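You operate a simulated robot arm through the tools that you are given. There is no shell and no other tool.

The job below is to be done with a simulated two-armed robot. You get a single attempt, and the scene is never put back.

Task
Press the black seal home on the seal spigot and lock the lid.
Fine: shut the seal block lid, then turn its catch to locked; the other seal stays. Keep fingers out from under lids, clips, clamps and jaws. Pinch, break and dent nothing; leave nothing switched on.

Only the result counts: the job must be done as asked and must still hold three seconds after the hand-in. Knocking over, shifting, dropping, spilling or breaking anything else fails it. A push-on lid holds only when it is set on centred and level and pressed home; a screw cap is set on level and turned clockwise until tight.

Robot
Two 7-joint arms with two-finger grippers on one trunk that stands fixed in place. Base frame: the origin is at the foot of the trunk, x ahead of it, y to its left, z up; the work surface is at about z = 850. Units: mm, degrees, N and s.
The left shoulder is at [60, 123, 945], the right one opposite. With the tool pointing down near the work surface each hand reaches from about 360 to 800 mm from the base axis, measured 20 degrees to its own side. Payload 1.47 kg a hand.
Tool frame (each hand has its own): the origin (TCP) lies between the finger pads and is the grasp point; the fingertips stand 16 mm ahead of it; z points along the fingers, y is the line along which they close. Largest opening 87 mm; the body of the gripper starts 55 mm behind the TCP.
Orientation is that of the tool frame in the base frame, as a unit quaternion [w, x, y, z]. With the fingers straight down and closing along the base's y, the tool's x points along the base's -x, its y along +y and its z along -z.

Tools
- The arms move only by the tool drive_tool. It takes "left_steps", "right_steps" or both (then of equal length, played together; a hand with none holds still); each is a list that holds one entry, the list of rows, each a list of 7 numbers: the shift along the base's x, y, z in units of 50 mm (1.0 is 50 mm), then the turn, a rotation vector about the base's x, y, z in units of 5 degrees (1.0 is 5 degrees), then the gripper command, from -1 (shut) to 1 (fully open), values between in proportion. In form: [[[tx, ty, tz, ax, ay, az, fingers], ...]]. A call has 1 to 20 rows; each row shifts and turns the commanded pose from where the row before left it. A call with a number of a shift or a turn outside -1 to 1 is refused whole. A row lasts 0.2 s, in which the tool goes at most 50 mm and 8.6 degrees; a call with a longer step from one row to the next is refused whole, and so is a gripper value outside its range. A pose out of reach is approached as far as the arm can. The call stops where the force on the tool passes 40 N (or 10 N more than at its start, if that is more) or the arm is blocked; 0.2 s more then pass. Each finger travels about 153 mm/s and halts on what it meets, pressing with about 28 N; the grip force reading is that of the motor and also rises with nothing between the fingers. The clock runs only during rows and for 0.2 s after the last one: add rows that do not move to give the fingers time. The reply holds the time, the measured pose of the TCP, the force on the tool along the base axes, the opening and the grip force, in the units named above and with some noise, with the torque about the TCP (base axes, N m) and any sound that the robot's microphone picked up.
- Cameras (640 x 400 px; columns grow to the right, rows downward): "scene" is now at [74.4, 57.9, 1516.9]; the picture's right is [0.66, -0.75, 0.00], its down [-0.45, -0.40, -0.80] and it looks along [0.60, 0.53, -0.60] (base axes); focal length 335 px, centre (320, 200). "left" rides on the left gripper at [73, -12, -90] in its tool frame; the picture's right is [0.16, 0.99, 0.00], its down [-0.72, 0.12, -0.68] and it looks along [-0.67, 0.11, 0.73] (tool axes); focal length 247 px, centre (320, 200). "right" rides on the right gripper at [73, 12, -90] in its tool frame; the picture's right is [-0.16, 0.99, 0.00], its down [-0.72, -0.12, -0.68] and it looks along [-0.67, -0.11, 0.73] (tool axes); focal length 247 px, centre (320, 200). There is no depth. A picture from a camera that has moved, and an enlarged one, comes with that camera's place and axes in the base frame and with its lens.
- camera(camera): a new picture of that camera. It takes no simulated time.
- lift_body(by): slides the trunk up (or, below 0, down) by that many mm; the arms and the scene camera ride with it, the base frame stays. It gives what a move gives, with no picture.
- head_to(pan, tilt): turns the head with the scene camera to pan (to the left, within 120 degrees either way) and tilt (down, from -29 to 69), counted from straight ahead of the robot. It gives what a move gives.
- inspect(camera, box): a new picture of the part [left, top, right, bottom] of that camera's present view, enlarged. It takes no simulated time.
- finish_job(): hands the job in; it is judged then, once.

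Places have to be worked out from the pictures, the camera data and where the tool is seen. Open the grippers and draw the arms clear of the work before you hand the job in, unless the task says otherwise.

The tools are called after "Request:" by a JSON object that holds its "api" and its "payload". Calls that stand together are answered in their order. drive_tool: Moves the arms, as the interface text tells. Its arguments: {"type":"object","properties":{"left_steps":{"type":"array"},"right_steps":{"type":"array"}},"required":[]} The other tools are called the same way: lift_body (by) slides the trunk up or down; head_to (pan, tilt) turns the head that bears the scene camera; camera (camera) takes a picture; inspect (camera, box) takes an enlarged picture of a part of a camera's view; finish_job () hands the job in.

At the start:

```text
time_s: 0.0
left_position: [369.6, 553.4, 1253.5]
left_tool_rot: [0.0, 0.0, 1.0, 0.0]
left_force: [0.1, -0.3, -1.0]
left_ft_torque: [-0.01, -0.02, 0.01]
left_gripper_width: 87.2
left_grasp_force: 0.0
right_position: [515.6, 100.2, 1208.9]
right_tool_rot: [-0.001, 0.0, 1.0, 0.0]
right_force: [-0.4, 0.2, -0.1]
right_ft_torque: [0.02, -0.03, 0.0]
right_gripper_width: 86.8
right_grasp_force: 0.0
trunk travel left (down, up): [-100.0, 130.0]
head pan, tilt: [41.2, 37.1]
```

scene: 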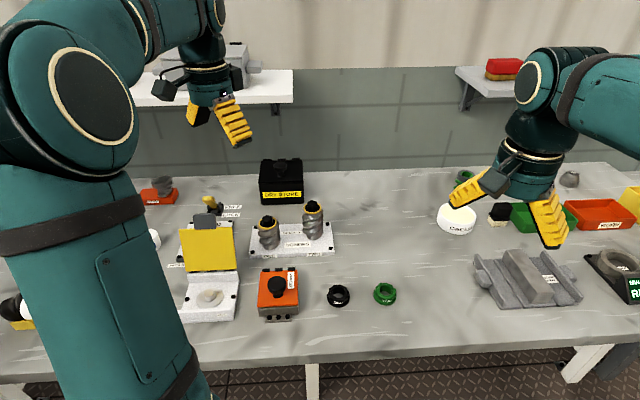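
right: 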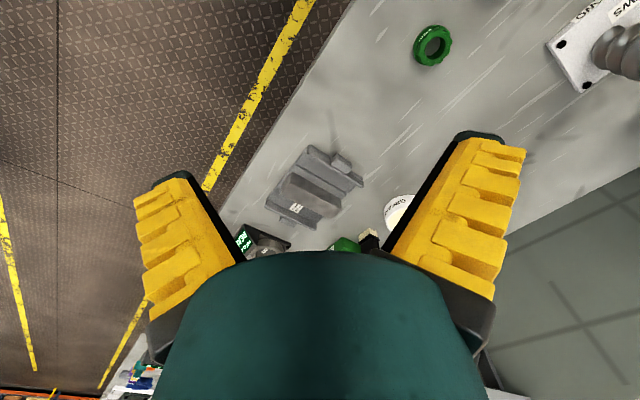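
left: 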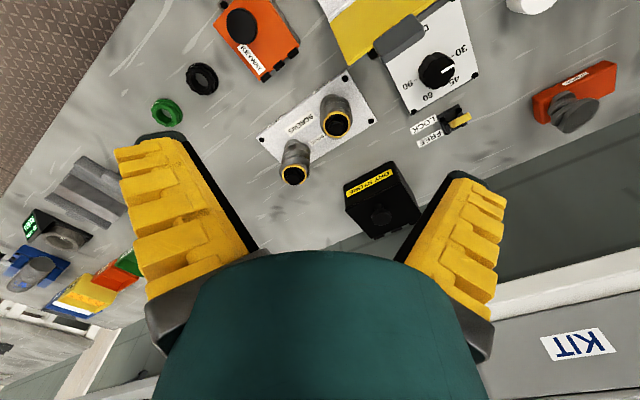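

The scene shows a white block with a yellow raised lid and a spigot, plus black and green seals in front of it. I will enlarge the key areas to understand the parts before moving.

Request:
{"api": "inspect", "payload": {"camera": "scene", "box": [140, 180, 300, 330]}}

Request:
{"api": "inspect", "payload": {"camera": "scene", "box": [240, 240, 420, 340]}}

Request:
{"api": "inspect", "payload": {"camera": "left", "box": [320, 0, 520, 150]}}

```text
2.67 times, centred on (220, 255) of scene
camera zoom: at [74.4, 57.9, 1516.9], right [0.66, -0.75, 0.0], down [-0.45, -0.4, -0.8], along [0.6, 0.53, -0.6], focal length 892 px, centre (587, 53)
```

zoom: 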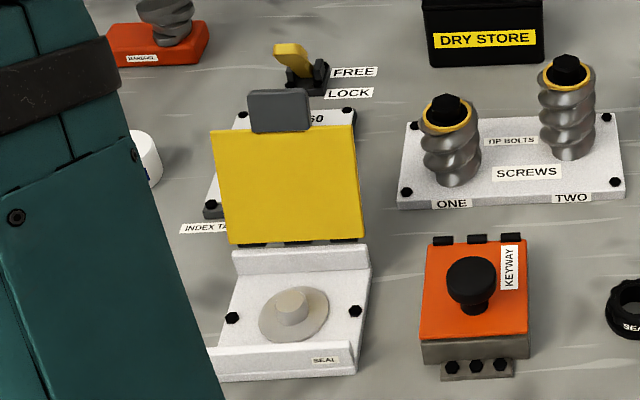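

```text
3.56 times, centred on (330, 290) of scene
camera zoom: at [74.4, 57.9, 1516.9], right [0.66, -0.75, 0.0], down [-0.45, -0.4, -0.8], along [0.6, 0.53, -0.6], focal length 1190 px, centre (284, -120)
```

zoom: 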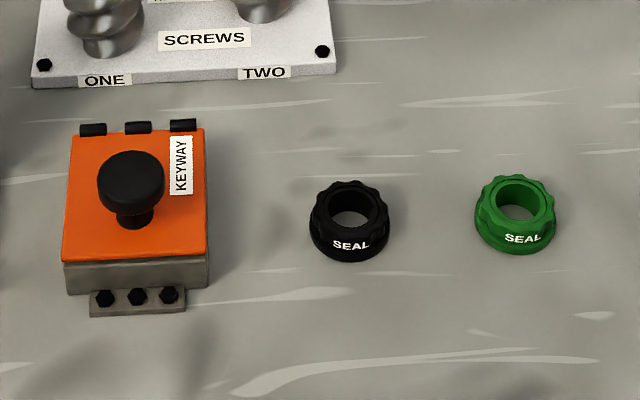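

```text
2.67 times, centred on (420, 75) of left
camera zoom: at [297.2, 541.6, 1343.2], right [-0.16, 0.99, 0.0], down [0.72, 0.12, 0.68], along [0.67, 0.11, -0.73], focal length 659 px, centre (53, 533)
```

zoom: 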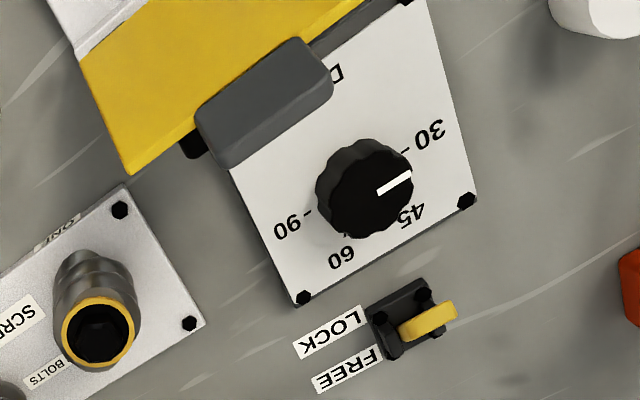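

The seal block is yawed about 45°, with its spigot near (270, 567) and its lid standing open at the back. The black seal is near (464, 342). I'll turn the left hand 45° and bring it high in front of the block for a better look.

Request:
{"api": "drive_tool", "payload": {"left_steps": [[[-0.44, -0.22, -0.2, 0, 0, 1, 1], [-0.44, -0.22, -0.2, 0, 0, 1, 1], [-0.44, -0.22, -0.2, 0, 0, 1, 1], [-0.44, -0.22, -0.2, 0, 0, 1, 1], [-0.44, -0.22, -0.2, 0, 0, 1, 1], [-0.44, -0.22, -0.2, 0, 0, 1, 1], [-0.44, -0.22, -0.2, 0, 0, 1, 1], [-0.44, -0.22, -0.2, 0, 0, 1, 1], [-0.44, -0.22, -0.2, 0, 0, 1, 1]]]}}

Request:
{"api": "camera", "payload": {"camera": "left"}}

Request:
{"api": "camera", "payload": {"camera": "scene"}}

```text
time_s: 2.0
left_position: [170.7, 453.8, 1163.5]
left_tool_rot: [0.0, -0.383, 0.924, -0.002]
left_force: [0.1, 0.3, 0.2]
left_ft_torque: [0.01, 0.0, -0.01]
left_gripper_width: 86.8
left_grasp_force: 0.1
right_position: [514.3, 100.2, 1208.5]
right_tool_rot: [0.0, 0.001, 1.0, 0.0]
right_force: [-0.1, -0.1, 0.4]
right_ft_torque: [0.02, 0.0, 0.01]
right_gripper_width: 87.1
right_grasp_force: 0.0
trunk travel left (down, up): [-100.0, 130.0]
head pan, tilt: [41.2, 37.1]
```

```text
taken
camera left: at [127.9, 394.5, 1254.4], right [-0.81, 0.59, 0.0], down [0.43, 0.59, 0.68], along [0.4, 0.55, -0.73], focal length 247 px, centre (320, 200)
```

left: 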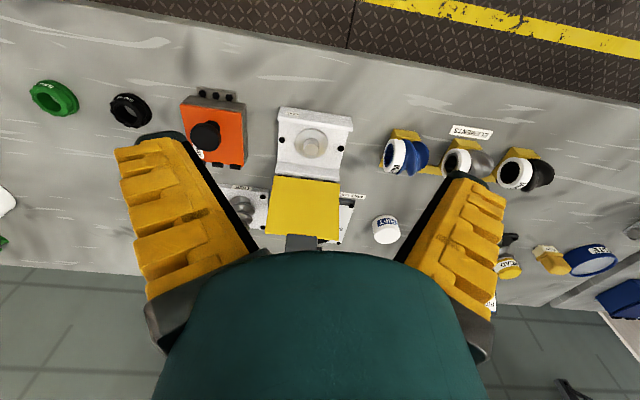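

```text
taken
camera scene: at [74.0, 57.4, 1516.9], right [0.66, -0.75, 0.0], down [-0.45, -0.4, -0.8], along [0.6, 0.53, -0.6], focal length 335 px, centre (320, 200)
```

scene: 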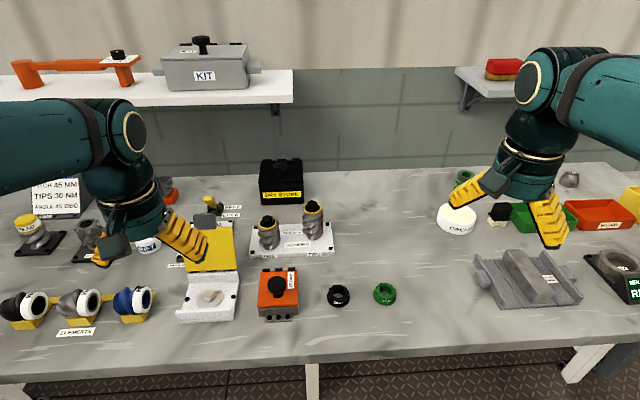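

Good views of the block now. I'll enlarge the block and lid in both cameras to find the catch.

Request:
{"api": "inspect", "payload": {"camera": "left", "box": [240, 90, 400, 260]}}

Request:
{"api": "inspect", "payload": {"camera": "scene", "box": [160, 180, 260, 330]}}

Request:
{"api": "inspect", "payload": {"camera": "left", "box": [20, 60, 180, 160]}}

```text
2.35 times, centred on (320, 175) of left
camera zoom: at [127.9, 394.5, 1254.4], right [-0.81, 0.59, 0.0], down [0.43, 0.59, 0.68], along [0.4, 0.55, -0.73], focal length 581 px, centre (320, 259)
```

zoom: 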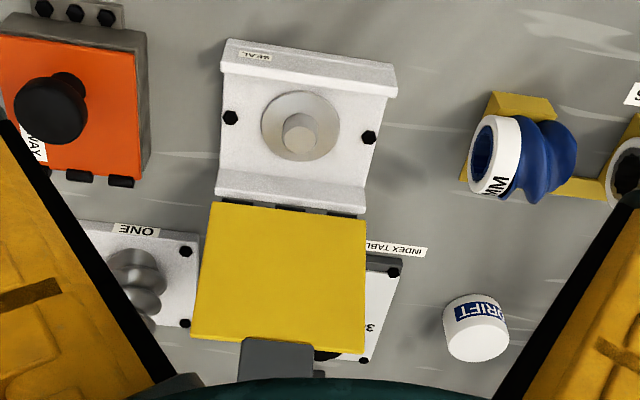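

```text
2.67 times, centred on (210, 255) of scene
camera zoom: at [74.0, 57.4, 1516.9], right [0.66, -0.75, 0.0], down [-0.45, -0.4, -0.8], along [0.6, 0.53, -0.6], focal length 892 px, centre (613, 53)
```

zoom: 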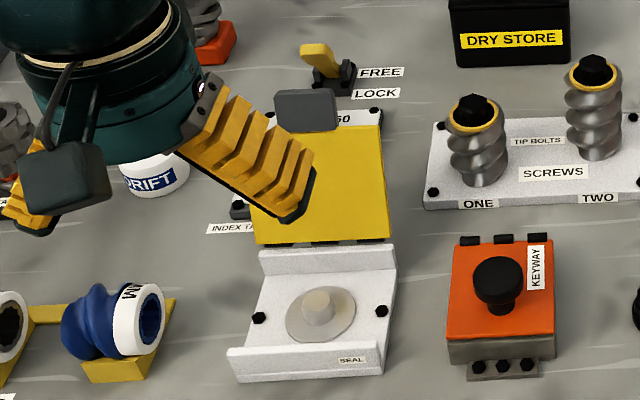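

```text
4.00 times, centred on (100, 110) of left
camera zoom: at [127.9, 394.5, 1254.4], right [-0.81, 0.59, 0.0], down [0.43, 0.59, 0.68], along [0.4, 0.55, -0.73], focal length 988 px, centre (1200, 560)
```

zoom: 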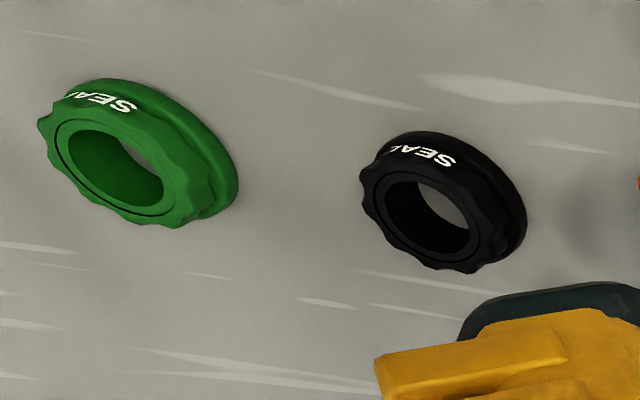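

The gray piece at the lid's free edge may be the handle or the catch, so I need a view from the side and back. I'll swing the left hand to the far-left side, looking back across the lid.

Request:
{"api": "drive_tool", "payload": {"left_steps": [[[0.078, 0.29, -0.02, 0, 0, -1, 1], [0.078, 0.29, -0.02, 0, 0, -1, 1], [0.078, 0.29, -0.02, 0, 0, -1, 1], [0.078, 0.29, -0.02, 0, 0, -1, 1], [0.078, 0.29, -0.02, 0, 0, -1, 1], [0.078, 0.29, -0.02, 0, 0, -1, 1], [0.078, 0.29, -0.02, 0, 0, -1, 1], [0.078, 0.29, -0.02, 0, 0, -1, 1], [0.078, 0.29, -0.02, 0, 0, -1, 1], [0.078, 0.29, -0.02, 0, 0, -1, 1], [0.078, 0.29, -0.02, 0, 0, -1, 1], [0.078, 0.29, -0.02, 0, 0, -1, 1], [0.078, 0.29, -0.02, 0, 0, -1, 1], [0.078, 0.29, -0.02, 0, 0, -1, 1], [0.078, 0.29, -0.02, 0, 0, -1, 1], [0.078, 0.29, -0.02, 0, 0, -1, 1], [0.078, 0.29, -0.02, 0, 0, -1, 1], [0.078, 0.29, -0.02, 0, 0, -1, 1]]]}}

Request:
{"api": "camera", "payload": {"camera": "left"}}

Request:
{"api": "camera", "payload": {"camera": "scene"}}

```text
time_s: 5.8
left_position: [242.8, 714.1, 1144.9]
left_tool_rot: [-0.001, 0.383, 0.924, 0.0]
left_force: [0.3, -0.4, 0.9]
left_ft_torque: [0.01, 0.0, -0.02]
left_gripper_width: 86.7
left_grasp_force: 0.1
right_position: [514.9, 101.3, 1207.5]
right_tool_rot: [0.0, 0.0, 1.0, 0.0]
right_force: [-0.1, -0.3, -0.1]
right_ft_torque: [0.0, 0.02, -0.01]
right_gripper_width: 87.0
right_grasp_force: 0.1
trunk travel left (down, up): [-100.0, 130.0]
head pan, tilt: [41.2, 37.1]
```

```text
taken
camera left: at [182.8, 758.3, 1234.5], right [0.59, 0.81, 0.0], down [0.59, -0.43, 0.68], along [0.55, -0.4, -0.73], focal length 247 px, centre (320, 200)
```

left: 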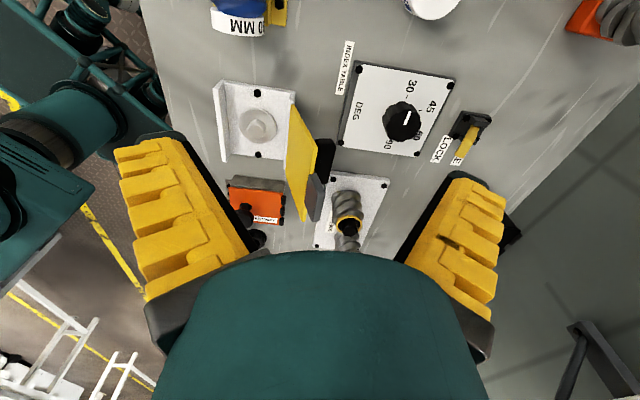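

```text
taken
camera scene: at [74.6, 58.4, 1516.8], right [0.66, -0.75, 0.0], down [-0.45, -0.4, -0.8], along [0.6, 0.53, -0.6], focal length 335 px, centre (320, 200)
```

scene: 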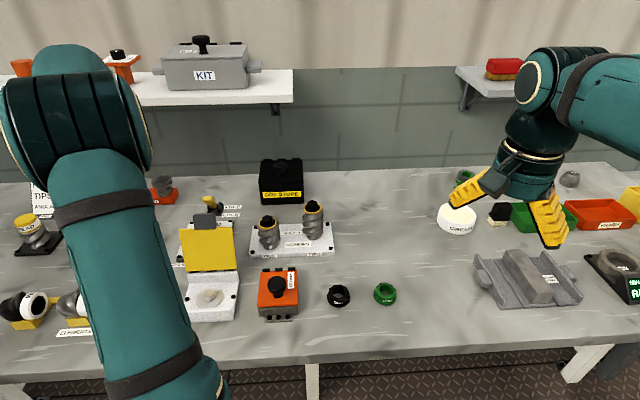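

Request:
{"api": "inspect", "payload": {"camera": "left", "box": [200, 60, 400, 250]}}

Request:
{"api": "inspect", "payload": {"camera": "left", "box": [260, 120, 360, 230]}}

```text
2.11 times, centred on (300, 155) of left
camera zoom: at [182.8, 758.3, 1234.5], right [0.59, 0.81, 0.0], down [0.59, -0.43, 0.68], along [0.55, -0.4, -0.73], focal length 520 px, centre (362, 295)
```

zoom: 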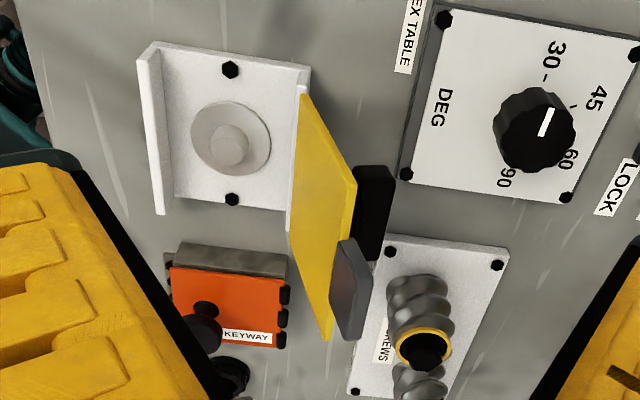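

```text
3.64 times, centred on (310, 175) of left
camera zoom: at [182.8, 758.3, 1234.5], right [0.59, 0.81, 0.0], down [0.59, -0.43, 0.68], along [0.55, -0.4, -0.73], focal length 898 px, centre (356, 291)
```

zoom: 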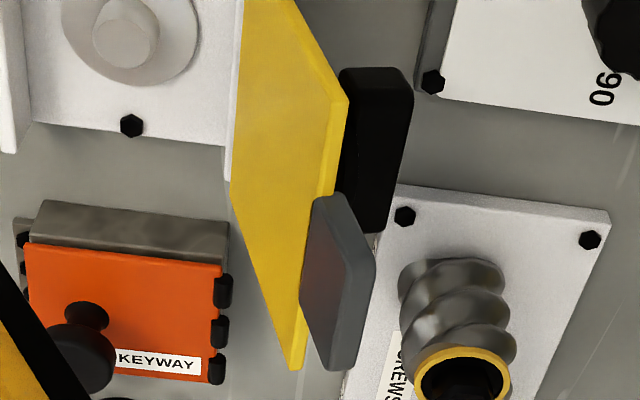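

The lid's outer face carries a black bar, probably the turn catch, and a gray tab at its free edge. The views agree that the spigot top is near (273, 572, 877) and the black seal's centre is near (475, 351). I'll turn back to 45° and go above the black seal.

Request:
{"api": "drive_tool", "payload": {"left_steps": [[[0.258, -0.403, 0, 0, 0, 1, 1], [0.258, -0.403, 0, 0, 0, 1, 1], [0.258, -0.403, 0, 0, 0, 1, 1], [0.258, -0.403, 0, 0, 0, 1, 1], [0.258, -0.403, 0, 0, 0, 1, 1], [0.258, -0.403, 0, 0, 0, 1, 1], [0.258, -0.403, 0, 0, 0, 1, 1], [0.258, -0.403, 0, 0, 0, 1, 1], [0.258, -0.403, 0, 0, 0, 1, 1], [0.258, -0.403, 0, 0, 0, 1, 1], [0.258, -0.403, -0.1, 0, 0, 1, 1], [0.258, -0.403, -0.1, 0, 0, 1, 1], [0.258, -0.403, -0.2, 0, 0, 1, 1], [0.258, -0.403, -0.2, 0, 0, 1, 1], [0.258, -0.403, -0.3, 0, 0, 1, 1], [0.258, -0.403, -0.3, 0, 0, 1, 1], [0.258, -0.403, -0.3, 0, 0, 1, 1], [0.258, -0.403, -0.4, 0, 0, 1, 1], [0, 0, 0, 0, 0, 0, 1]]]}}

Request:
{"api": "camera", "payload": {"camera": "left"}}

Request:
{"api": "camera", "payload": {"camera": "scene"}}

```text
time_s: 9.8
left_position: [475.3, 351.5, 1051.7]
left_tool_rot: [0.0, -0.383, 0.924, 0.0]
left_force: [0.4, 0.1, -0.6]
left_ft_torque: [-0.02, 0.01, -0.01]
left_gripper_width: 86.9
left_grasp_force: 0.0
right_position: [514.5, 101.4, 1209.1]
right_tool_rot: [0.0, 0.0, 1.0, 0.0]
right_force: [0.6, 0.0, -0.4]
right_ft_torque: [0.0, 0.02, 0.01]
right_gripper_width: 86.9
right_grasp_force: 0.0
trunk travel left (down, up): [-100.0, 130.0]
head pan, tilt: [41.2, 37.1]
```

```text
taken
camera left: at [432.3, 292.5, 1140.9], right [-0.81, 0.59, 0.0], down [0.43, 0.59, 0.68], along [0.4, 0.55, -0.73], focal length 247 px, centre (320, 200)
```

left: 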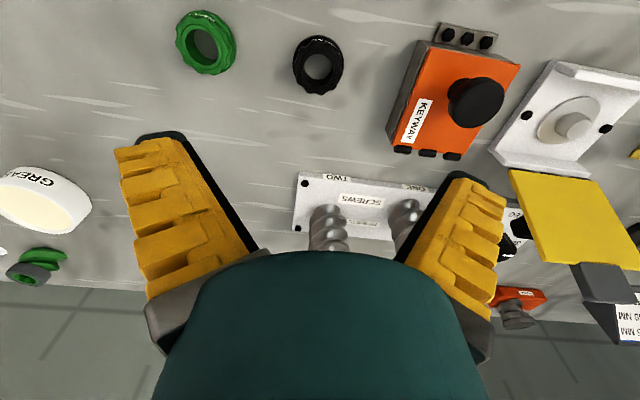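

```text
taken
camera scene: at [74.0, 58.0, 1516.9], right [0.66, -0.75, 0.0], down [-0.45, -0.4, -0.8], along [0.6, 0.53, -0.6], focal length 335 px, centre (320, 200)
```

scene: 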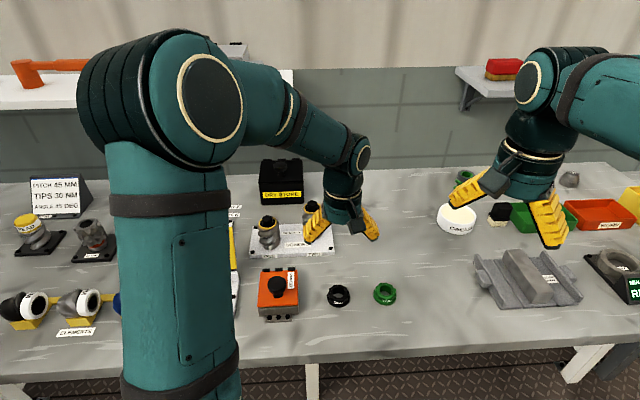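

Request:
{"api": "inspect", "payload": {"camera": "left", "box": [260, 20, 380, 110]}}

Request:
{"api": "inspect", "payload": {"camera": "left", "box": [480, 40, 640, 310]}}

Request:
{"api": "inspect", "payload": {"camera": "scene", "box": [310, 270, 410, 320]}}

```text
4.44 times, centred on (320, 65) of left
camera zoom: at [432.3, 292.5, 1140.9], right [-0.81, 0.59, 0.0], down [0.43, 0.59, 0.68], along [0.4, 0.55, -0.73], focal length 1098 px, centre (320, 800)
```

zoom: 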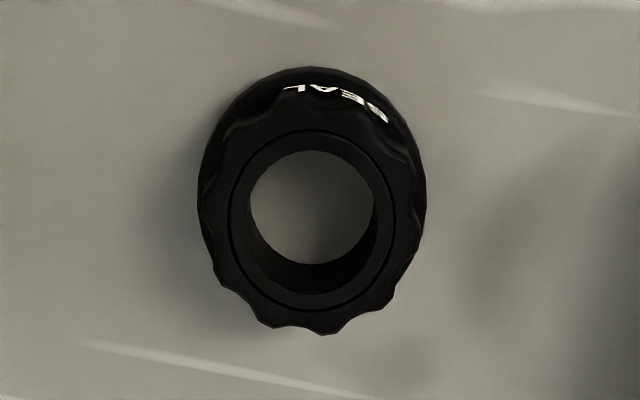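

```text
1.48 times, centred on (560, 175) of left
camera zoom: at [432.3, 292.5, 1140.9], right [-0.81, 0.59, 0.0], down [0.43, 0.59, 0.68], along [0.4, 0.55, -0.73], focal length 366 px, centre (-36, 237)
```

zoom: 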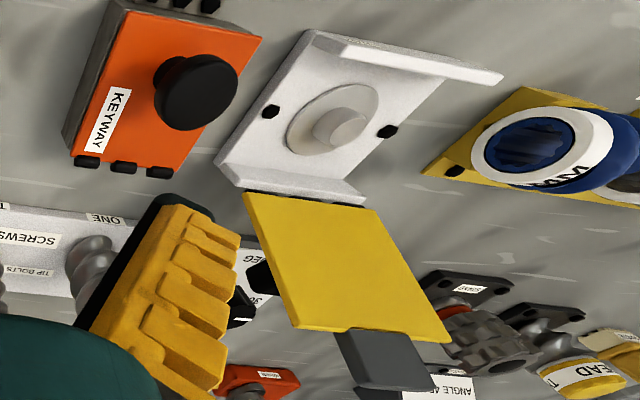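

```text
6.40 times, centred on (360, 295) of scene
camera zoom: at [74.0, 58.0, 1516.9], right [0.66, -0.75, 0.0], down [-0.45, -0.4, -0.8], along [0.6, 0.53, -0.6], focal length 2142 px, centre (64, -408)
```

zoom: 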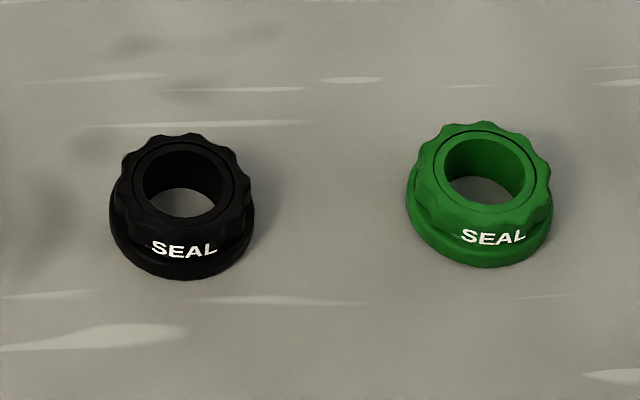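

Two views place the black seal's top at z≈870, centred at (476, 351), about 52 mm across. I'll descend around it with open fingers.

Request:
{"api": "drive_tool", "payload": {"left_steps": [[[0.014, -0.01, -0.6, 0, 0, 0, 1], [0, 0, -0.6, 0, 0, 0, 1], [0, 0, -0.6, 0, 0, 0, 1], [0, 0, -0.5, 0, 0, 0, 1], [0, 0, -0.4, 0, 0, 0, 1], [0, 0, -0.3, 0, 0, 0, 1], [0, 0, -0.2, 0, 0, 0, 1], [0, 0, -0.2, 0, 0, 0, 1], [0, 0, 0, 0, 0, 0, 1]]]}}

Request:
{"api": "camera", "payload": {"camera": "left"}}

Request:
{"api": "inspect", "payload": {"camera": "scene", "box": [270, 240, 410, 330]}}

```text
time_s: 11.8
left_position: [475.2, 349.5, 881.0]
left_tool_rot: [0.0, -0.383, 0.924, 0.001]
left_force: [-0.6, 0.6, 0.7]
left_ft_torque: [0.0, -0.04, 0.01]
left_gripper_width: 87.2
left_grasp_force: 0.1
right_position: [514.9, 101.5, 1207.8]
right_tool_rot: [0.0, 0.0, 1.0, 0.0]
right_force: [-0.2, -1.1, -0.6]
right_ft_torque: [0.03, 0.0, 0.0]
right_gripper_width: 87.1
right_grasp_force: 0.1
trunk travel left (down, up): [-100.0, 130.0]
head pan, tilt: [41.2, 37.1]
```

```text
taken
camera left: at [432.0, 291.4, 970.7], right [-0.81, 0.59, 0.0], down [0.43, 0.59, 0.68], along [0.4, 0.55, -0.73], focal length 247 px, centre (320, 200)
```

left: 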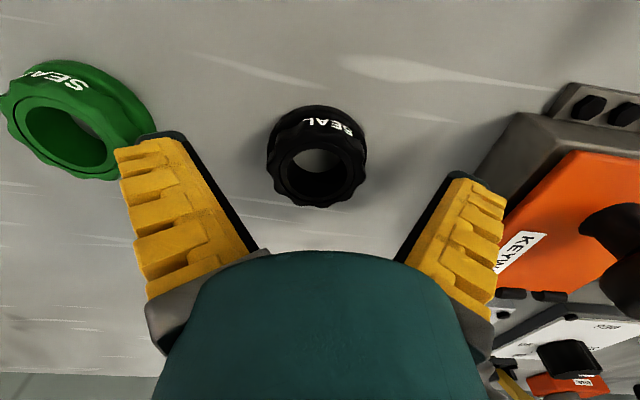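

```text
4.44 times, centred on (340, 285) of scene
camera zoom: at [74.3, 57.9, 1516.9], right [0.66, -0.75, 0.0], down [-0.45, -0.4, -0.8], along [0.6, 0.53, -0.6], focal length 1488 px, centre (231, -178)
```

zoom: 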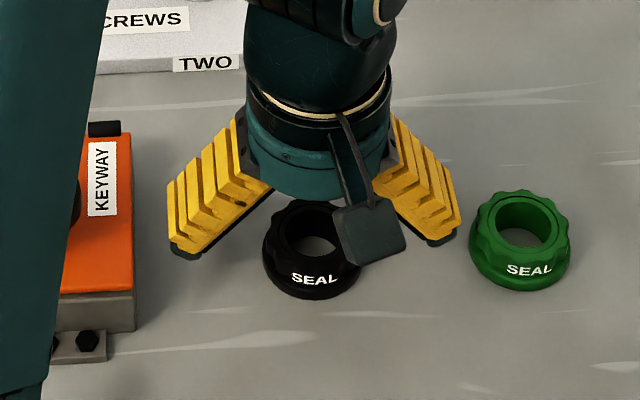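

The seal's hole sits at about (476.5, 352), so I shift 1–2 mm, go down to TCP z≈870 and close the fingers gently on it.

Request:
{"api": "drive_tool", "payload": {"left_steps": [[[0.025, 0.04, -0.11, 0, 0, 0, 1], [0, 0, -0.11, 0, 0, 0, 1], [0, 0, 0, 0, 0, 0, 1], [0, 0, 0, 0, 0, 0, 0.5], [0, 0, 0, 0, 0, 0, 0.2], [0, 0, 0, 0, 0, 0, 0], [0, 0, 0, 0, 0, 0, -0.3], [0, 0, 0, 0, 0, 0, -0.3]]]}}

Request:
{"api": "inspect", "payload": {"camera": "left", "box": [220, 80, 420, 260]}}

Request:
{"api": "inspect", "payload": {"camera": "scene", "box": [270, 240, 410, 330]}}

```text
time_s: 13.6
left_position: [476.6, 352.8, 869.7]
left_tool_rot: [0.0, -0.383, 0.924, -0.001]
left_force: [1.0, -0.5, 1.3]
left_ft_torque: [-0.02, -0.06, -0.02]
left_gripper_width: 48.3
left_grasp_force: 27.6
right_position: [513.6, 101.4, 1208.7]
right_tool_rot: [0.0, -0.001, 1.0, 0.0]
right_force: [0.6, -0.1, 0.6]
right_ft_torque: [0.01, 0.02, -0.02]
right_gripper_width: 87.1
right_grasp_force: 0.1
trunk travel left (down, up): [-100.0, 130.0]
head pan, tilt: [41.2, 37.1]
```

```text
2.22 times, centred on (320, 170) of left
camera zoom: at [433.1, 293.4, 959.4], right [-0.81, 0.59, 0.0], down [0.43, 0.59, 0.68], along [0.4, 0.55, -0.73], focal length 549 px, centre (320, 267)
```

zoom: 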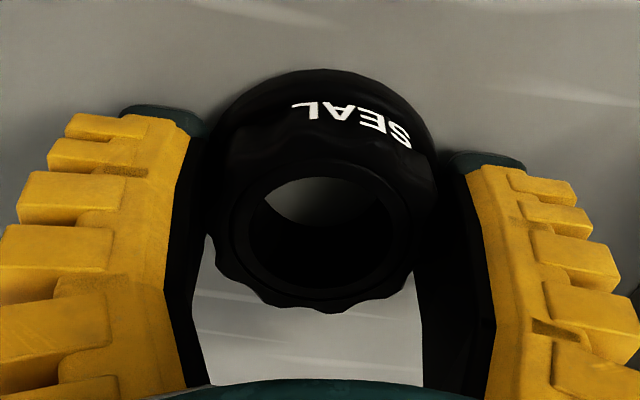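

```text
4.44 times, centred on (340, 285) of scene
camera zoom: at [74.4, 57.8, 1516.9], right [0.66, -0.75, 0.0], down [-0.45, -0.4, -0.8], along [0.6, 0.53, -0.6], focal length 1488 px, centre (231, -178)
```

zoom: 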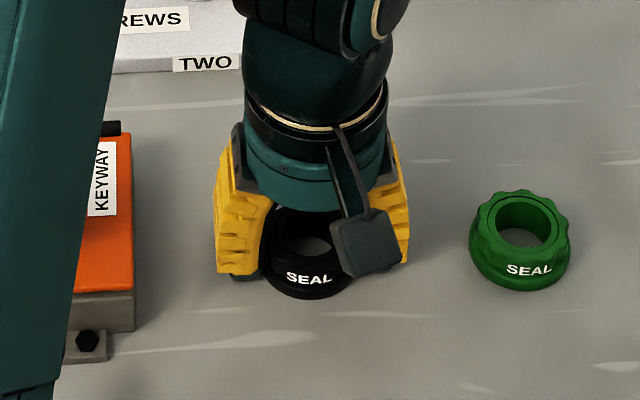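

The seal is gripped at 48.3 mm width with about 28 N, and looks centred in the fingers. I'll lift it straight up and carry it over the keyway box at a safe height to above the spigot.

Request:
{"api": "drive_tool", "payload": {"left_steps": [[[0, 0, 0.1, 0, 0, 0, -0.3], [0, 0, 0.3, 0, 0, 0, -0.3], [0, 0, 0.6, 0, 0, 0, -0.3], [0, 0, 0.7, 0, 0, 0, -0.3], [0, 0, 0.7, 0, 0, 0, -0.3], [0, 0, 0.7, 0, 0, 0, -0.3], [0, 0, 0, 0, 0, 0, -0.3]]]}}

Request:
{"api": "inspect", "payload": {"camera": "left", "box": [220, 80, 420, 260]}}

```text
time_s: 15.2
left_position: [476.3, 353.9, 1023.9]
left_tool_rot: [0.0, -0.383, 0.924, 0.0]
left_force: [0.7, 0.3, -0.1]
left_ft_torque: [-0.01, -0.01, 0.0]
left_gripper_width: 47.9
left_grasp_force: 27.9
right_position: [513.9, 101.4, 1208.4]
right_tool_rot: [0.0, 0.001, 1.0, 0.0]
right_force: [0.1, 0.0, -0.3]
right_ft_torque: [0.01, 0.04, 0.04]
right_gripper_width: 86.8
right_grasp_force: 0.1
trunk travel left (down, up): [-100.0, 130.0]
head pan, tilt: [41.2, 37.1]
```

```text
2.22 times, centred on (320, 170) of left
camera zoom: at [433.2, 294.2, 1114.9], right [-0.81, 0.59, 0.0], down [0.43, 0.59, 0.68], along [0.4, 0.55, -0.73], focal length 549 px, centre (320, 267)
```

zoom: 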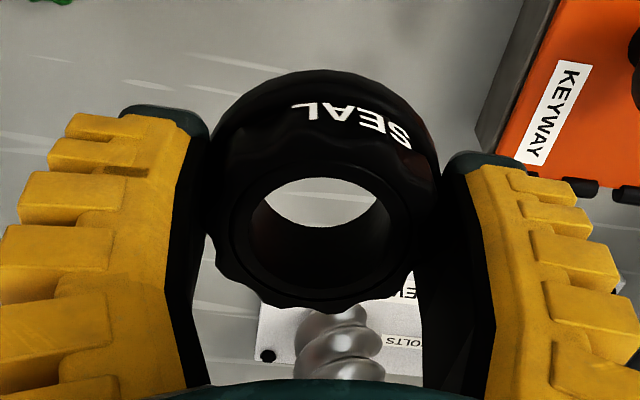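

The seal is held level. I'll traverse parallel to the lid plane to above the spigot, staying at z≈1024.

Request:
{"api": "drive_tool", "payload": {"left_steps": [[[-0.34, 0.366, 0, 0, 0, 0, -0.3], [-0.34, 0.366, 0, 0, 0, 0, -0.3], [-0.34, 0.366, 0, 0, 0, 0, -0.3], [-0.34, 0.366, 0, 0, 0, 0, -0.3], [-0.34, 0.366, 0, 0, 0, 0, -0.3], [-0.34, 0.366, 0, 0, 0, 0, -0.3], [-0.34, 0.366, 0, 0, 0, 0, -0.3], [-0.34, 0.366, 0, 0, 0, 0, -0.3], [-0.34, 0.366, 0, 0, 0, 0, -0.3], [-0.34, 0.366, 0, 0, 0, 0, -0.3], [-0.34, 0.366, 0, 0, 0, 0, -0.3], [-0.34, 0.366, 0, 0, 0, 0, -0.3], [0, 0, 0, 0, 0, 0, -0.3]]]}}

Request:
{"api": "camera", "payload": {"camera": "left"}}

Request:
{"api": "camera", "payload": {"camera": "scene"}}

```text
time_s: 18.0
left_position: [270.3, 571.9, 1023.0]
left_tool_rot: [0.0, -0.382, 0.924, -0.001]
left_force: [-0.8, -0.7, -0.6]
left_ft_torque: [-0.05, 0.02, -0.01]
left_gripper_width: 48.1
left_grasp_force: 28.2
right_position: [515.1, 100.6, 1210.3]
right_tool_rot: [0.0, 0.0, 1.0, 0.0]
right_force: [0.0, 0.2, -0.6]
right_ft_torque: [-0.04, -0.02, 0.0]
right_gripper_width: 87.2
right_grasp_force: 0.0
trunk travel left (down, up): [-100.0, 130.0]
head pan, tilt: [41.2, 37.1]
```

```text
taken
camera left: at [227.9, 512.9, 1113.8], right [-0.81, 0.59, 0.0], down [0.43, 0.59, 0.68], along [0.4, 0.55, -0.73], focal length 247 px, centre (320, 200)
```

left: 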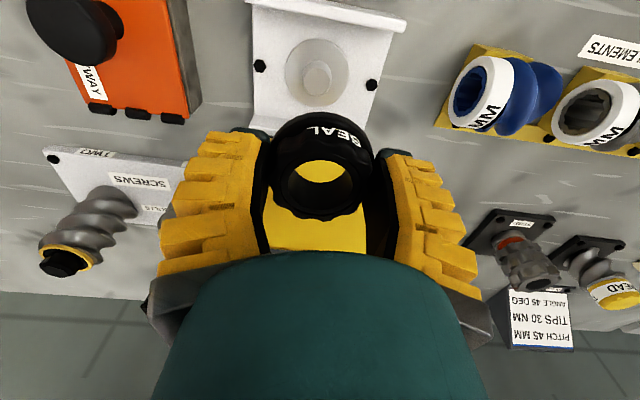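

```text
taken
camera scene: at [74.5, 57.8, 1516.8], right [0.66, -0.75, 0.0], down [-0.45, -0.4, -0.8], along [0.6, 0.53, -0.6], focal length 335 px, centre (320, 200)
```

scene: 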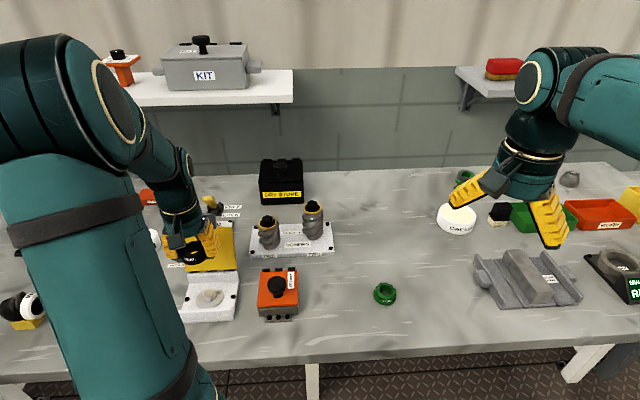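

Request:
{"api": "inspect", "payload": {"camera": "left", "box": [240, 0, 400, 120]}}

Request:
{"api": "inspect", "payload": {"camera": "scene", "box": [150, 180, 250, 330]}}

```text
3.33 times, centred on (320, 60) of left
camera zoom: at [227.9, 512.9, 1113.8], right [-0.81, 0.59, 0.0], down [0.43, 0.59, 0.68], along [0.4, 0.55, -0.73], focal length 823 px, centre (320, 667)
```

zoom: 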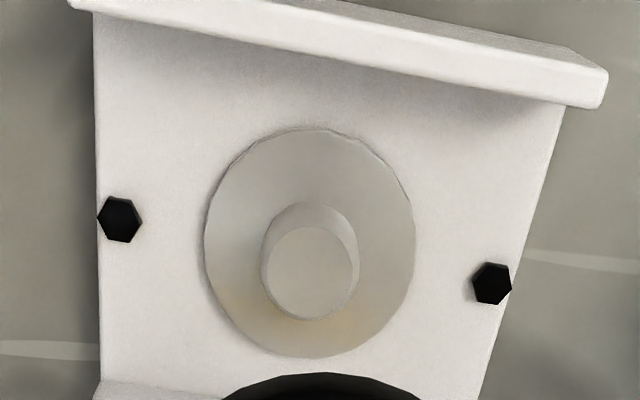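

```text
2.67 times, centred on (200, 255) of scene
camera zoom: at [74.5, 57.8, 1516.8], right [0.66, -0.75, 0.0], down [-0.45, -0.4, -0.8], along [0.6, 0.53, -0.6], focal length 892 px, centre (640, 53)
```

zoom: 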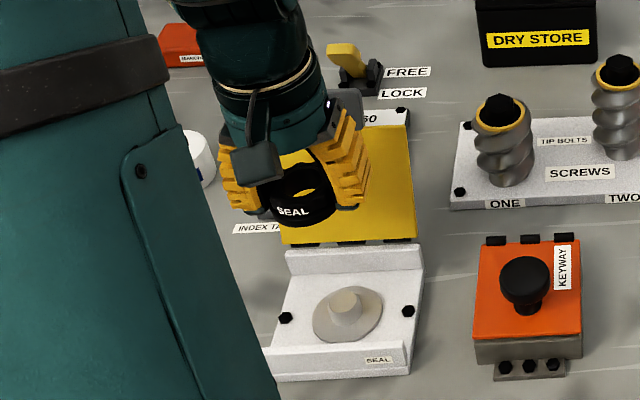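

The stub measures about 25 mm across, with its top near z=877 and its disc near z=860, centred at about (273.5, 571.6). I'll enlarge the held seal to check where its axis is in the hand.

Request:
{"api": "inspect", "payload": {"camera": "left", "box": [260, 100, 380, 230]}}

Request:
{"api": "inspect", "payload": {"camera": "scene", "box": [160, 225, 230, 325]}}

```text
3.08 times, centred on (320, 165) of left
camera zoom: at [227.9, 512.9, 1113.8], right [-0.81, 0.59, 0.0], down [0.43, 0.59, 0.68], along [0.4, 0.55, -0.73], focal length 760 px, centre (320, 308)
```

zoom: 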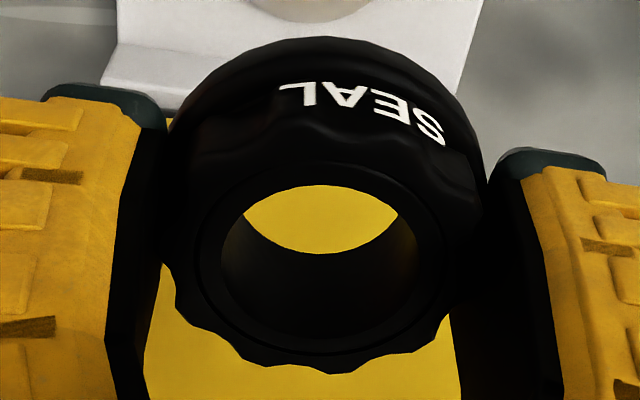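

```text
4.00 times, centred on (195, 275) of scene
camera zoom: at [74.5, 57.8, 1516.8], right [0.66, -0.75, 0.0], down [-0.45, -0.4, -0.8], along [0.6, 0.53, -0.6], focal length 1339 px, centre (820, -100)
```

zoom: 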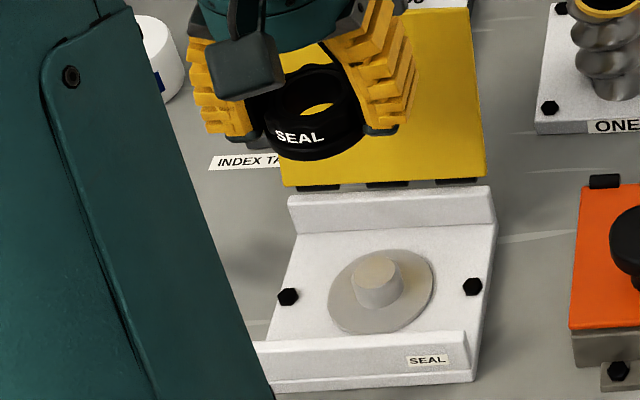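

The estimates agree to within a couple of millimetres. I'll shift (+2, −2) and descend to leave the seal about 20 mm above the stub, then re-check alignment.

Request:
{"api": "drive_tool", "payload": {"left_steps": [[[0.04, -0.04, 0, 0, 0, 0, -0.3], [0, 0, -0.4, 0, 0, 0, -0.3], [0, 0, -0.4, 0, 0, 0, -0.3], [0, 0, -0.4, 0, 0, 0, -0.3], [0, 0, -0.4, 0, 0, 0, -0.3], [0, 0, -0.3, 0, 0, 0, -0.3], [0, 0, -0.2, 0, 0, 0, -0.3], [0, 0, 0, 0, 0, 0, -0.3]]]}}

Request:
{"api": "inspect", "payload": {"camera": "left", "box": [220, 40, 420, 240]}}

Request:
{"api": "inspect", "payload": {"camera": "scene", "box": [160, 225, 260, 325]}}

```text
time_s: 19.8
left_position: [274.2, 571.2, 919.9]
left_tool_rot: [0.0, -0.383, 0.924, 0.0]
left_force: [0.6, 0.3, -0.4]
left_ft_torque: [0.01, 0.01, 0.01]
left_gripper_width: 47.8
left_grasp_force: 28.0
right_position: [515.4, 101.2, 1209.0]
right_tool_rot: [0.0, 0.0, 1.0, 0.001]
right_force: [0.0, 0.0, 0.3]
right_ft_torque: [-0.02, 0.01, 0.01]
right_gripper_width: 86.9
right_grasp_force: 0.1
trunk travel left (down, up): [-100.0, 130.0]
head pan, tilt: [41.2, 37.1]
```

```text
2.00 times, centred on (320, 140) of left
camera zoom: at [230.6, 511.6, 1010.1], right [-0.81, 0.59, 0.0], down [0.43, 0.59, 0.68], along [0.4, 0.55, -0.73], focal length 494 px, centre (320, 320)
```

zoom: 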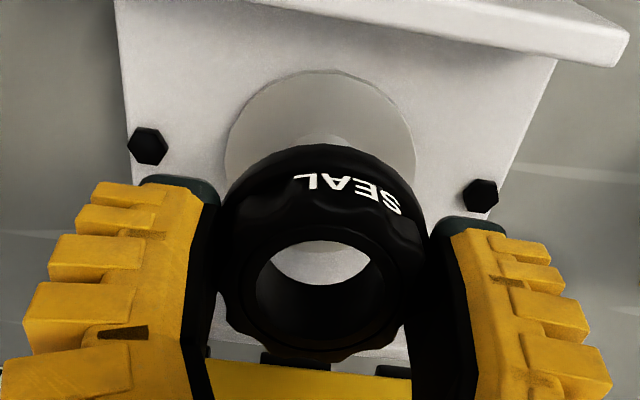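

```text
4.00 times, centred on (210, 275) of scene
camera zoom: at [74.4, 57.8, 1516.9], right [0.66, -0.75, 0.0], down [-0.45, -0.4, -0.8], along [0.6, 0.53, -0.6], focal length 1339 px, centre (760, -100)
```

zoom: 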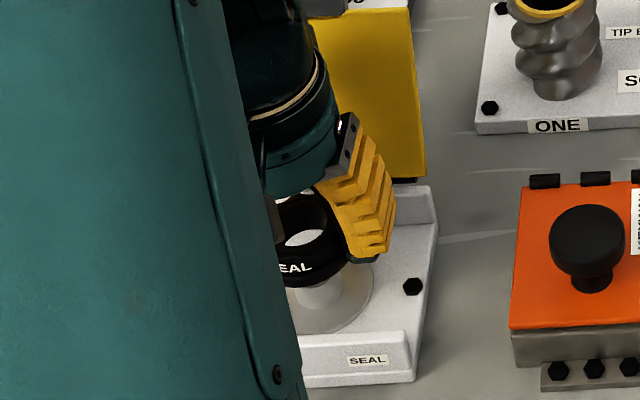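

The scene view hints at a possible sideways offset, so I'll enlarge further before lowering.

Request:
{"api": "inspect", "payload": {"camera": "scene", "box": [220, 265, 270, 315]}}

Request:
{"api": "inspect", "payload": {"camera": "left", "box": [260, 60, 380, 140]}}

```text
8.00 times, centred on (245, 290) of scene
camera zoom: at [74.4, 57.8, 1516.9], right [0.66, -0.75, 0.0], down [-0.45, -0.4, -0.8], along [0.6, 0.53, -0.6], focal length 2678 px, centre (920, -520)
```

zoom: 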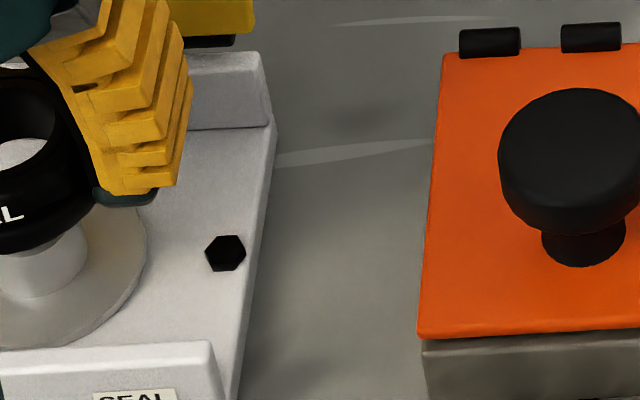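

```text
5.00 times, centred on (320, 100) of left
camera zoom: at [230.6, 511.6, 1010.1], right [-0.81, 0.59, 0.0], down [0.43, 0.59, 0.68], along [0.4, 0.55, -0.73], focal length 1235 px, centre (320, 700)
```

zoom: 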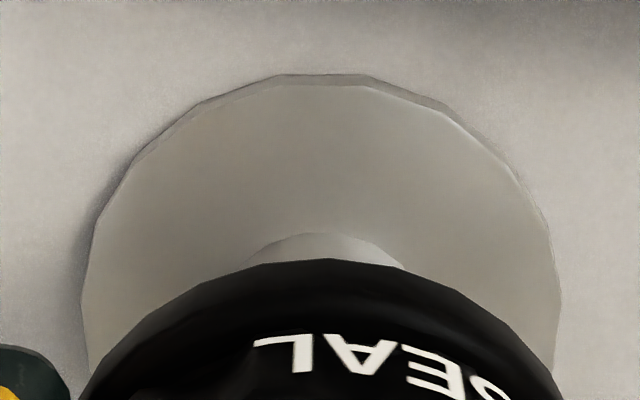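

From the hand camera, the seal and the stub line up sideways to within 0.5 mm and fore-aft to about 1 mm. I'll lower in small steps onto the stub and watch the force.

Request:
{"api": "drive_tool", "payload": {"left_steps": [[[0, 0, -0.12, 0, 0, 0, -0.3], [0, 0, -0.12, 0, 0, 0, -0.3], [0, 0, -0.1, 0, 0, 0, -0.3], [0, 0, -0.1, 0, 0, 0, -0.3], [0, 0, -0.06, 0, 0, 0, -0.3], [0, 0, 0, 0, 0, 0, -0.3]]]}}

Request:
{"api": "inspect", "payload": {"camera": "left", "box": [220, 60, 420, 240]}}

Request:
{"api": "inspect", "payload": {"camera": "scene", "box": [210, 265, 270, 315]}}

```text
time_s: 21.2
left_position: [274.2, 570.7, 894.8]
left_tool_rot: [0.0, -0.382, 0.924, 0.0]
left_force: [-0.6, -1.0, -0.1]
left_ft_torque: [-0.04, 0.04, 0.02]
left_gripper_width: 47.9
left_grasp_force: 27.7
right_position: [515.6, 101.0, 1208.8]
right_tool_rot: [0.0, 0.0, 1.0, 0.0]
right_force: [-0.1, 0.2, -0.2]
right_ft_torque: [0.0, 0.0, -0.01]
right_gripper_width: 87.1
right_grasp_force: 0.1
trunk travel left (down, up): [-100.0, 130.0]
head pan, tilt: [41.2, 37.1]
```

```text
2.22 times, centred on (320, 150) of left
camera zoom: at [230.6, 510.9, 984.5], right [-0.81, 0.59, 0.0], down [0.43, 0.59, 0.68], along [0.4, 0.55, -0.73], focal length 549 px, centre (320, 311)
```

zoom: 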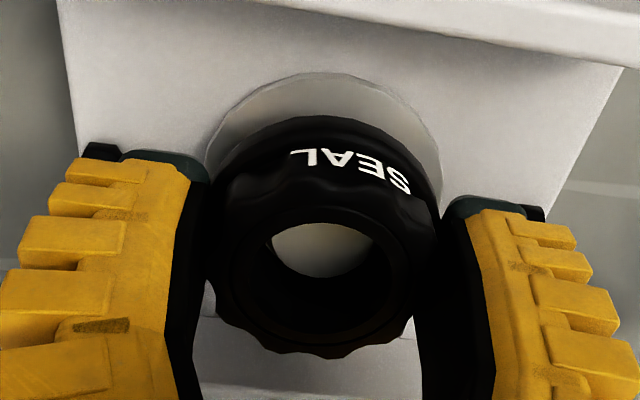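

```text
8.00 times, centred on (240, 290) of scene
camera zoom: at [74.4, 57.9, 1516.9], right [0.66, -0.75, 0.0], down [-0.45, -0.4, -0.8], along [0.6, 0.53, -0.6], focal length 2678 px, centre (960, -520)
```

zoom: 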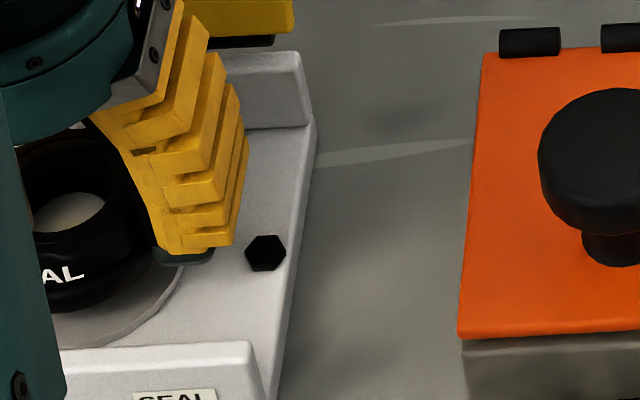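

No force yet, and the stub top shows centred through the seal's hole, so it is starting to enter. I'll continue down in 2–2.5 mm steps toward the disc.

Request:
{"api": "drive_tool", "payload": {"left_steps": [[[0, 0, -0.05, 0, 0, 0, -0.3], [0, 0, -0.05, 0, 0, 0, -0.3], [0, 0, -0.05, 0, 0, 0, -0.3], [0, 0, -0.04, 0, 0, 0, -0.3], [0, 0, 0, 0, 0, 0, -0.3]]]}}

Request:
{"api": "inspect", "payload": {"camera": "left", "box": [220, 60, 420, 240]}}

Request:
{"api": "inspect", "payload": {"camera": "scene", "box": [210, 265, 270, 315]}}

```text
time_s: 22.4
left_position: [274.4, 570.5, 886.4]
left_tool_rot: [0.001, -0.383, 0.924, 0.0]
left_force: [-2.3, 0.3, 9.2]
left_ft_torque: [-0.05, -0.06, -0.05]
left_gripper_width: 48.3
left_grasp_force: 28.6
right_position: [513.9, 101.1, 1209.6]
right_tool_rot: [0.0, 0.0, 1.0, 0.001]
right_force: [-0.7, 0.9, -0.4]
right_ft_torque: [0.02, 0.02, 0.01]
right_gripper_width: 87.0
right_grasp_force: 0.1
trunk travel left (down, up): [-100.0, 130.0]
head pan, tilt: [41.2, 37.1]
```

```text
2.22 times, centred on (320, 150) of left
camera zoom: at [231.2, 511.0, 975.2], right [-0.81, 0.59, 0.0], down [0.43, 0.59, 0.68], along [0.4, 0.55, -0.73], focal length 549 px, centre (320, 311)
```

zoom: 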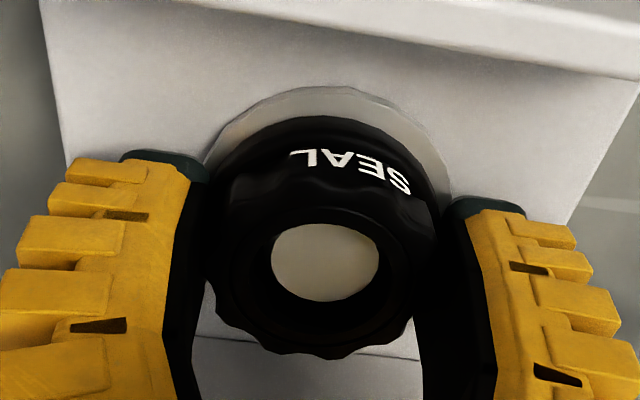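

```text
8.00 times, centred on (240, 290) of scene
camera zoom: at [73.7, 57.2, 1517.0], right [0.66, -0.75, 0.0], down [-0.45, -0.4, -0.8], along [0.6, 0.53, -0.6], focal length 2678 px, centre (960, -520)
```

zoom: 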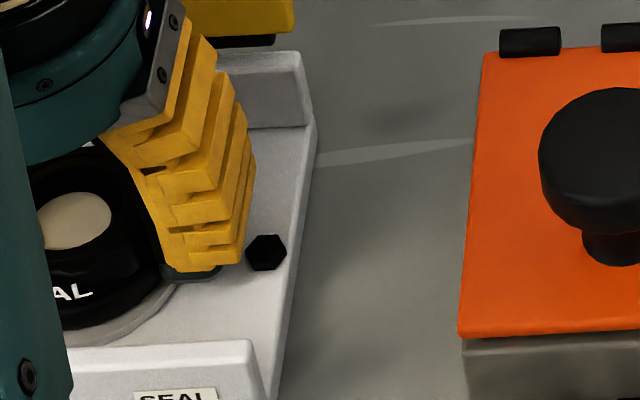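

The seal is on the stub with about 9 N resistance and roughly 5–6 mm still to go. I'll press on slowly.

Request:
{"api": "drive_tool", "payload": {"left_steps": [[[0, 0, -0.03, 0, 0, 0, -0.3], [0, 0, -0.03, 0, 0, 0, -0.3], [0, 0, -0.02, 0, 0, 0, -0.3], [0, 0, 0, 0, 0, 0, -0.3]]]}}

Request:
{"api": "inspect", "payload": {"camera": "left", "box": [220, 60, 420, 240]}}

```text
time_s: 23.4
left_position: [274.0, 570.2, 882.7]
left_tool_rot: [0.002, -0.382, 0.924, 0.001]
left_force: [-1.4, 9.1, 27.0]
left_ft_torque: [0.09, 0.16, -0.08]
left_gripper_width: 51.6
left_grasp_force: 28.4
right_position: [513.5, 99.5, 1209.6]
right_tool_rot: [-0.001, 0.0, 1.0, 0.0]
right_force: [0.5, 0.1, 0.7]
right_ft_torque: [0.03, 0.0, 0.0]
right_gripper_width: 87.3
right_grasp_force: 0.1
trunk travel left (down, up): [-100.0, 130.0]
head pan, tilt: [41.2, 37.1]
```

```text
2.22 times, centred on (320, 150) of left
camera zoom: at [231.0, 510.7, 972.0], right [-0.81, 0.59, 0.0], down [0.43, 0.59, 0.68], along [0.4, 0.55, -0.73], focal length 549 px, centre (320, 311)
```

zoom: 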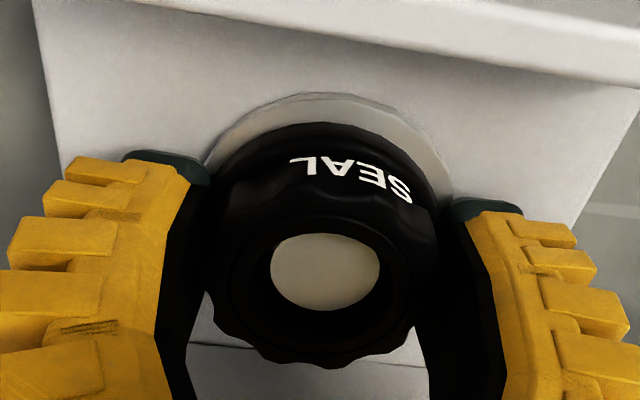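

The fingers began slipping onto the flange (51.6 mm opening, 27 N), so I'll stop pushing by grip. I'll open moderately, raise the hand, and then press on the ring from above with part-closed fingers.

Request:
{"api": "drive_tool", "payload": {"left_steps": [[[0, 0, 0.02, 0, 0, 0, 0.3], [0, 0, 0, 0, 0, 0, 0.42], [0, 0, 0, 0, 0, 0, 0.42], [0, 0, 0.2, 0, 0, 0, 0.42], [0, 0, 0.3, 0, 0, 0, 0.42], [0, 0, 0.3, 0, 0, 0, 0.42], [0, 0, 0, 0, 0, 0, 0.42]]]}}

Request:
{"api": "inspect", "payload": {"camera": "left", "box": [220, 30, 420, 230]}}

Request:
{"api": "inspect", "payload": {"camera": "scene", "box": [200, 265, 260, 315]}}

```text
time_s: 25.0
left_position: [274.9, 569.0, 923.4]
left_tool_rot: [0.001, -0.383, 0.924, -0.001]
left_force: [0.4, 0.2, -0.1]
left_ft_torque: [-0.01, 0.01, 0.0]
left_gripper_width: 66.2
left_grasp_force: 2.5
right_position: [515.0, 100.3, 1209.3]
right_tool_rot: [0.0, 0.0, 1.0, 0.0]
right_force: [0.5, 0.9, 0.0]
right_ft_torque: [-0.01, 0.01, 0.0]
right_gripper_width: 86.9
right_grasp_force: 0.0
trunk travel left (down, up): [-100.0, 130.0]
head pan, tilt: [41.2, 37.1]
```

```text
2.00 times, centred on (320, 130) of left
camera zoom: at [231.3, 511.1, 1012.5], right [-0.81, 0.59, 0.0], down [0.43, 0.59, 0.68], along [0.4, 0.55, -0.73], focal length 494 px, centre (320, 340)
```

zoom: 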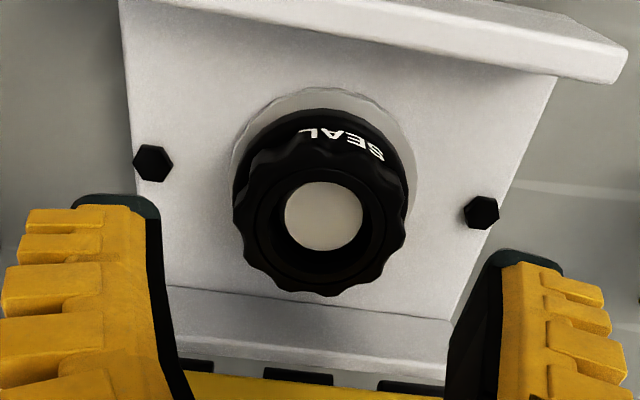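

```text
8.00 times, centred on (230, 290) of scene
camera zoom: at [74.5, 58.0, 1516.8], right [0.66, -0.75, 0.0], down [-0.45, -0.4, -0.8], along [0.6, 0.53, -0.6], focal length 2678 px, centre (1040, -520)
```

zoom: 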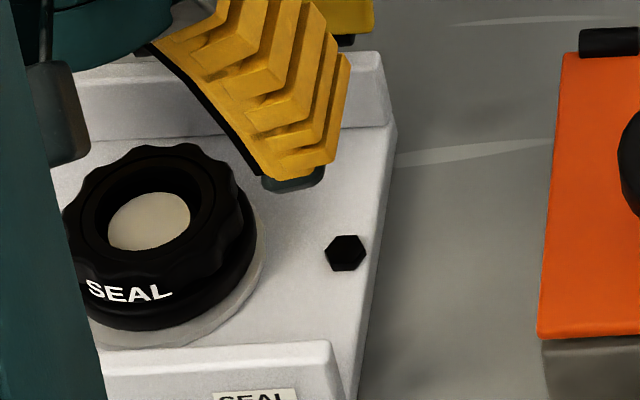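

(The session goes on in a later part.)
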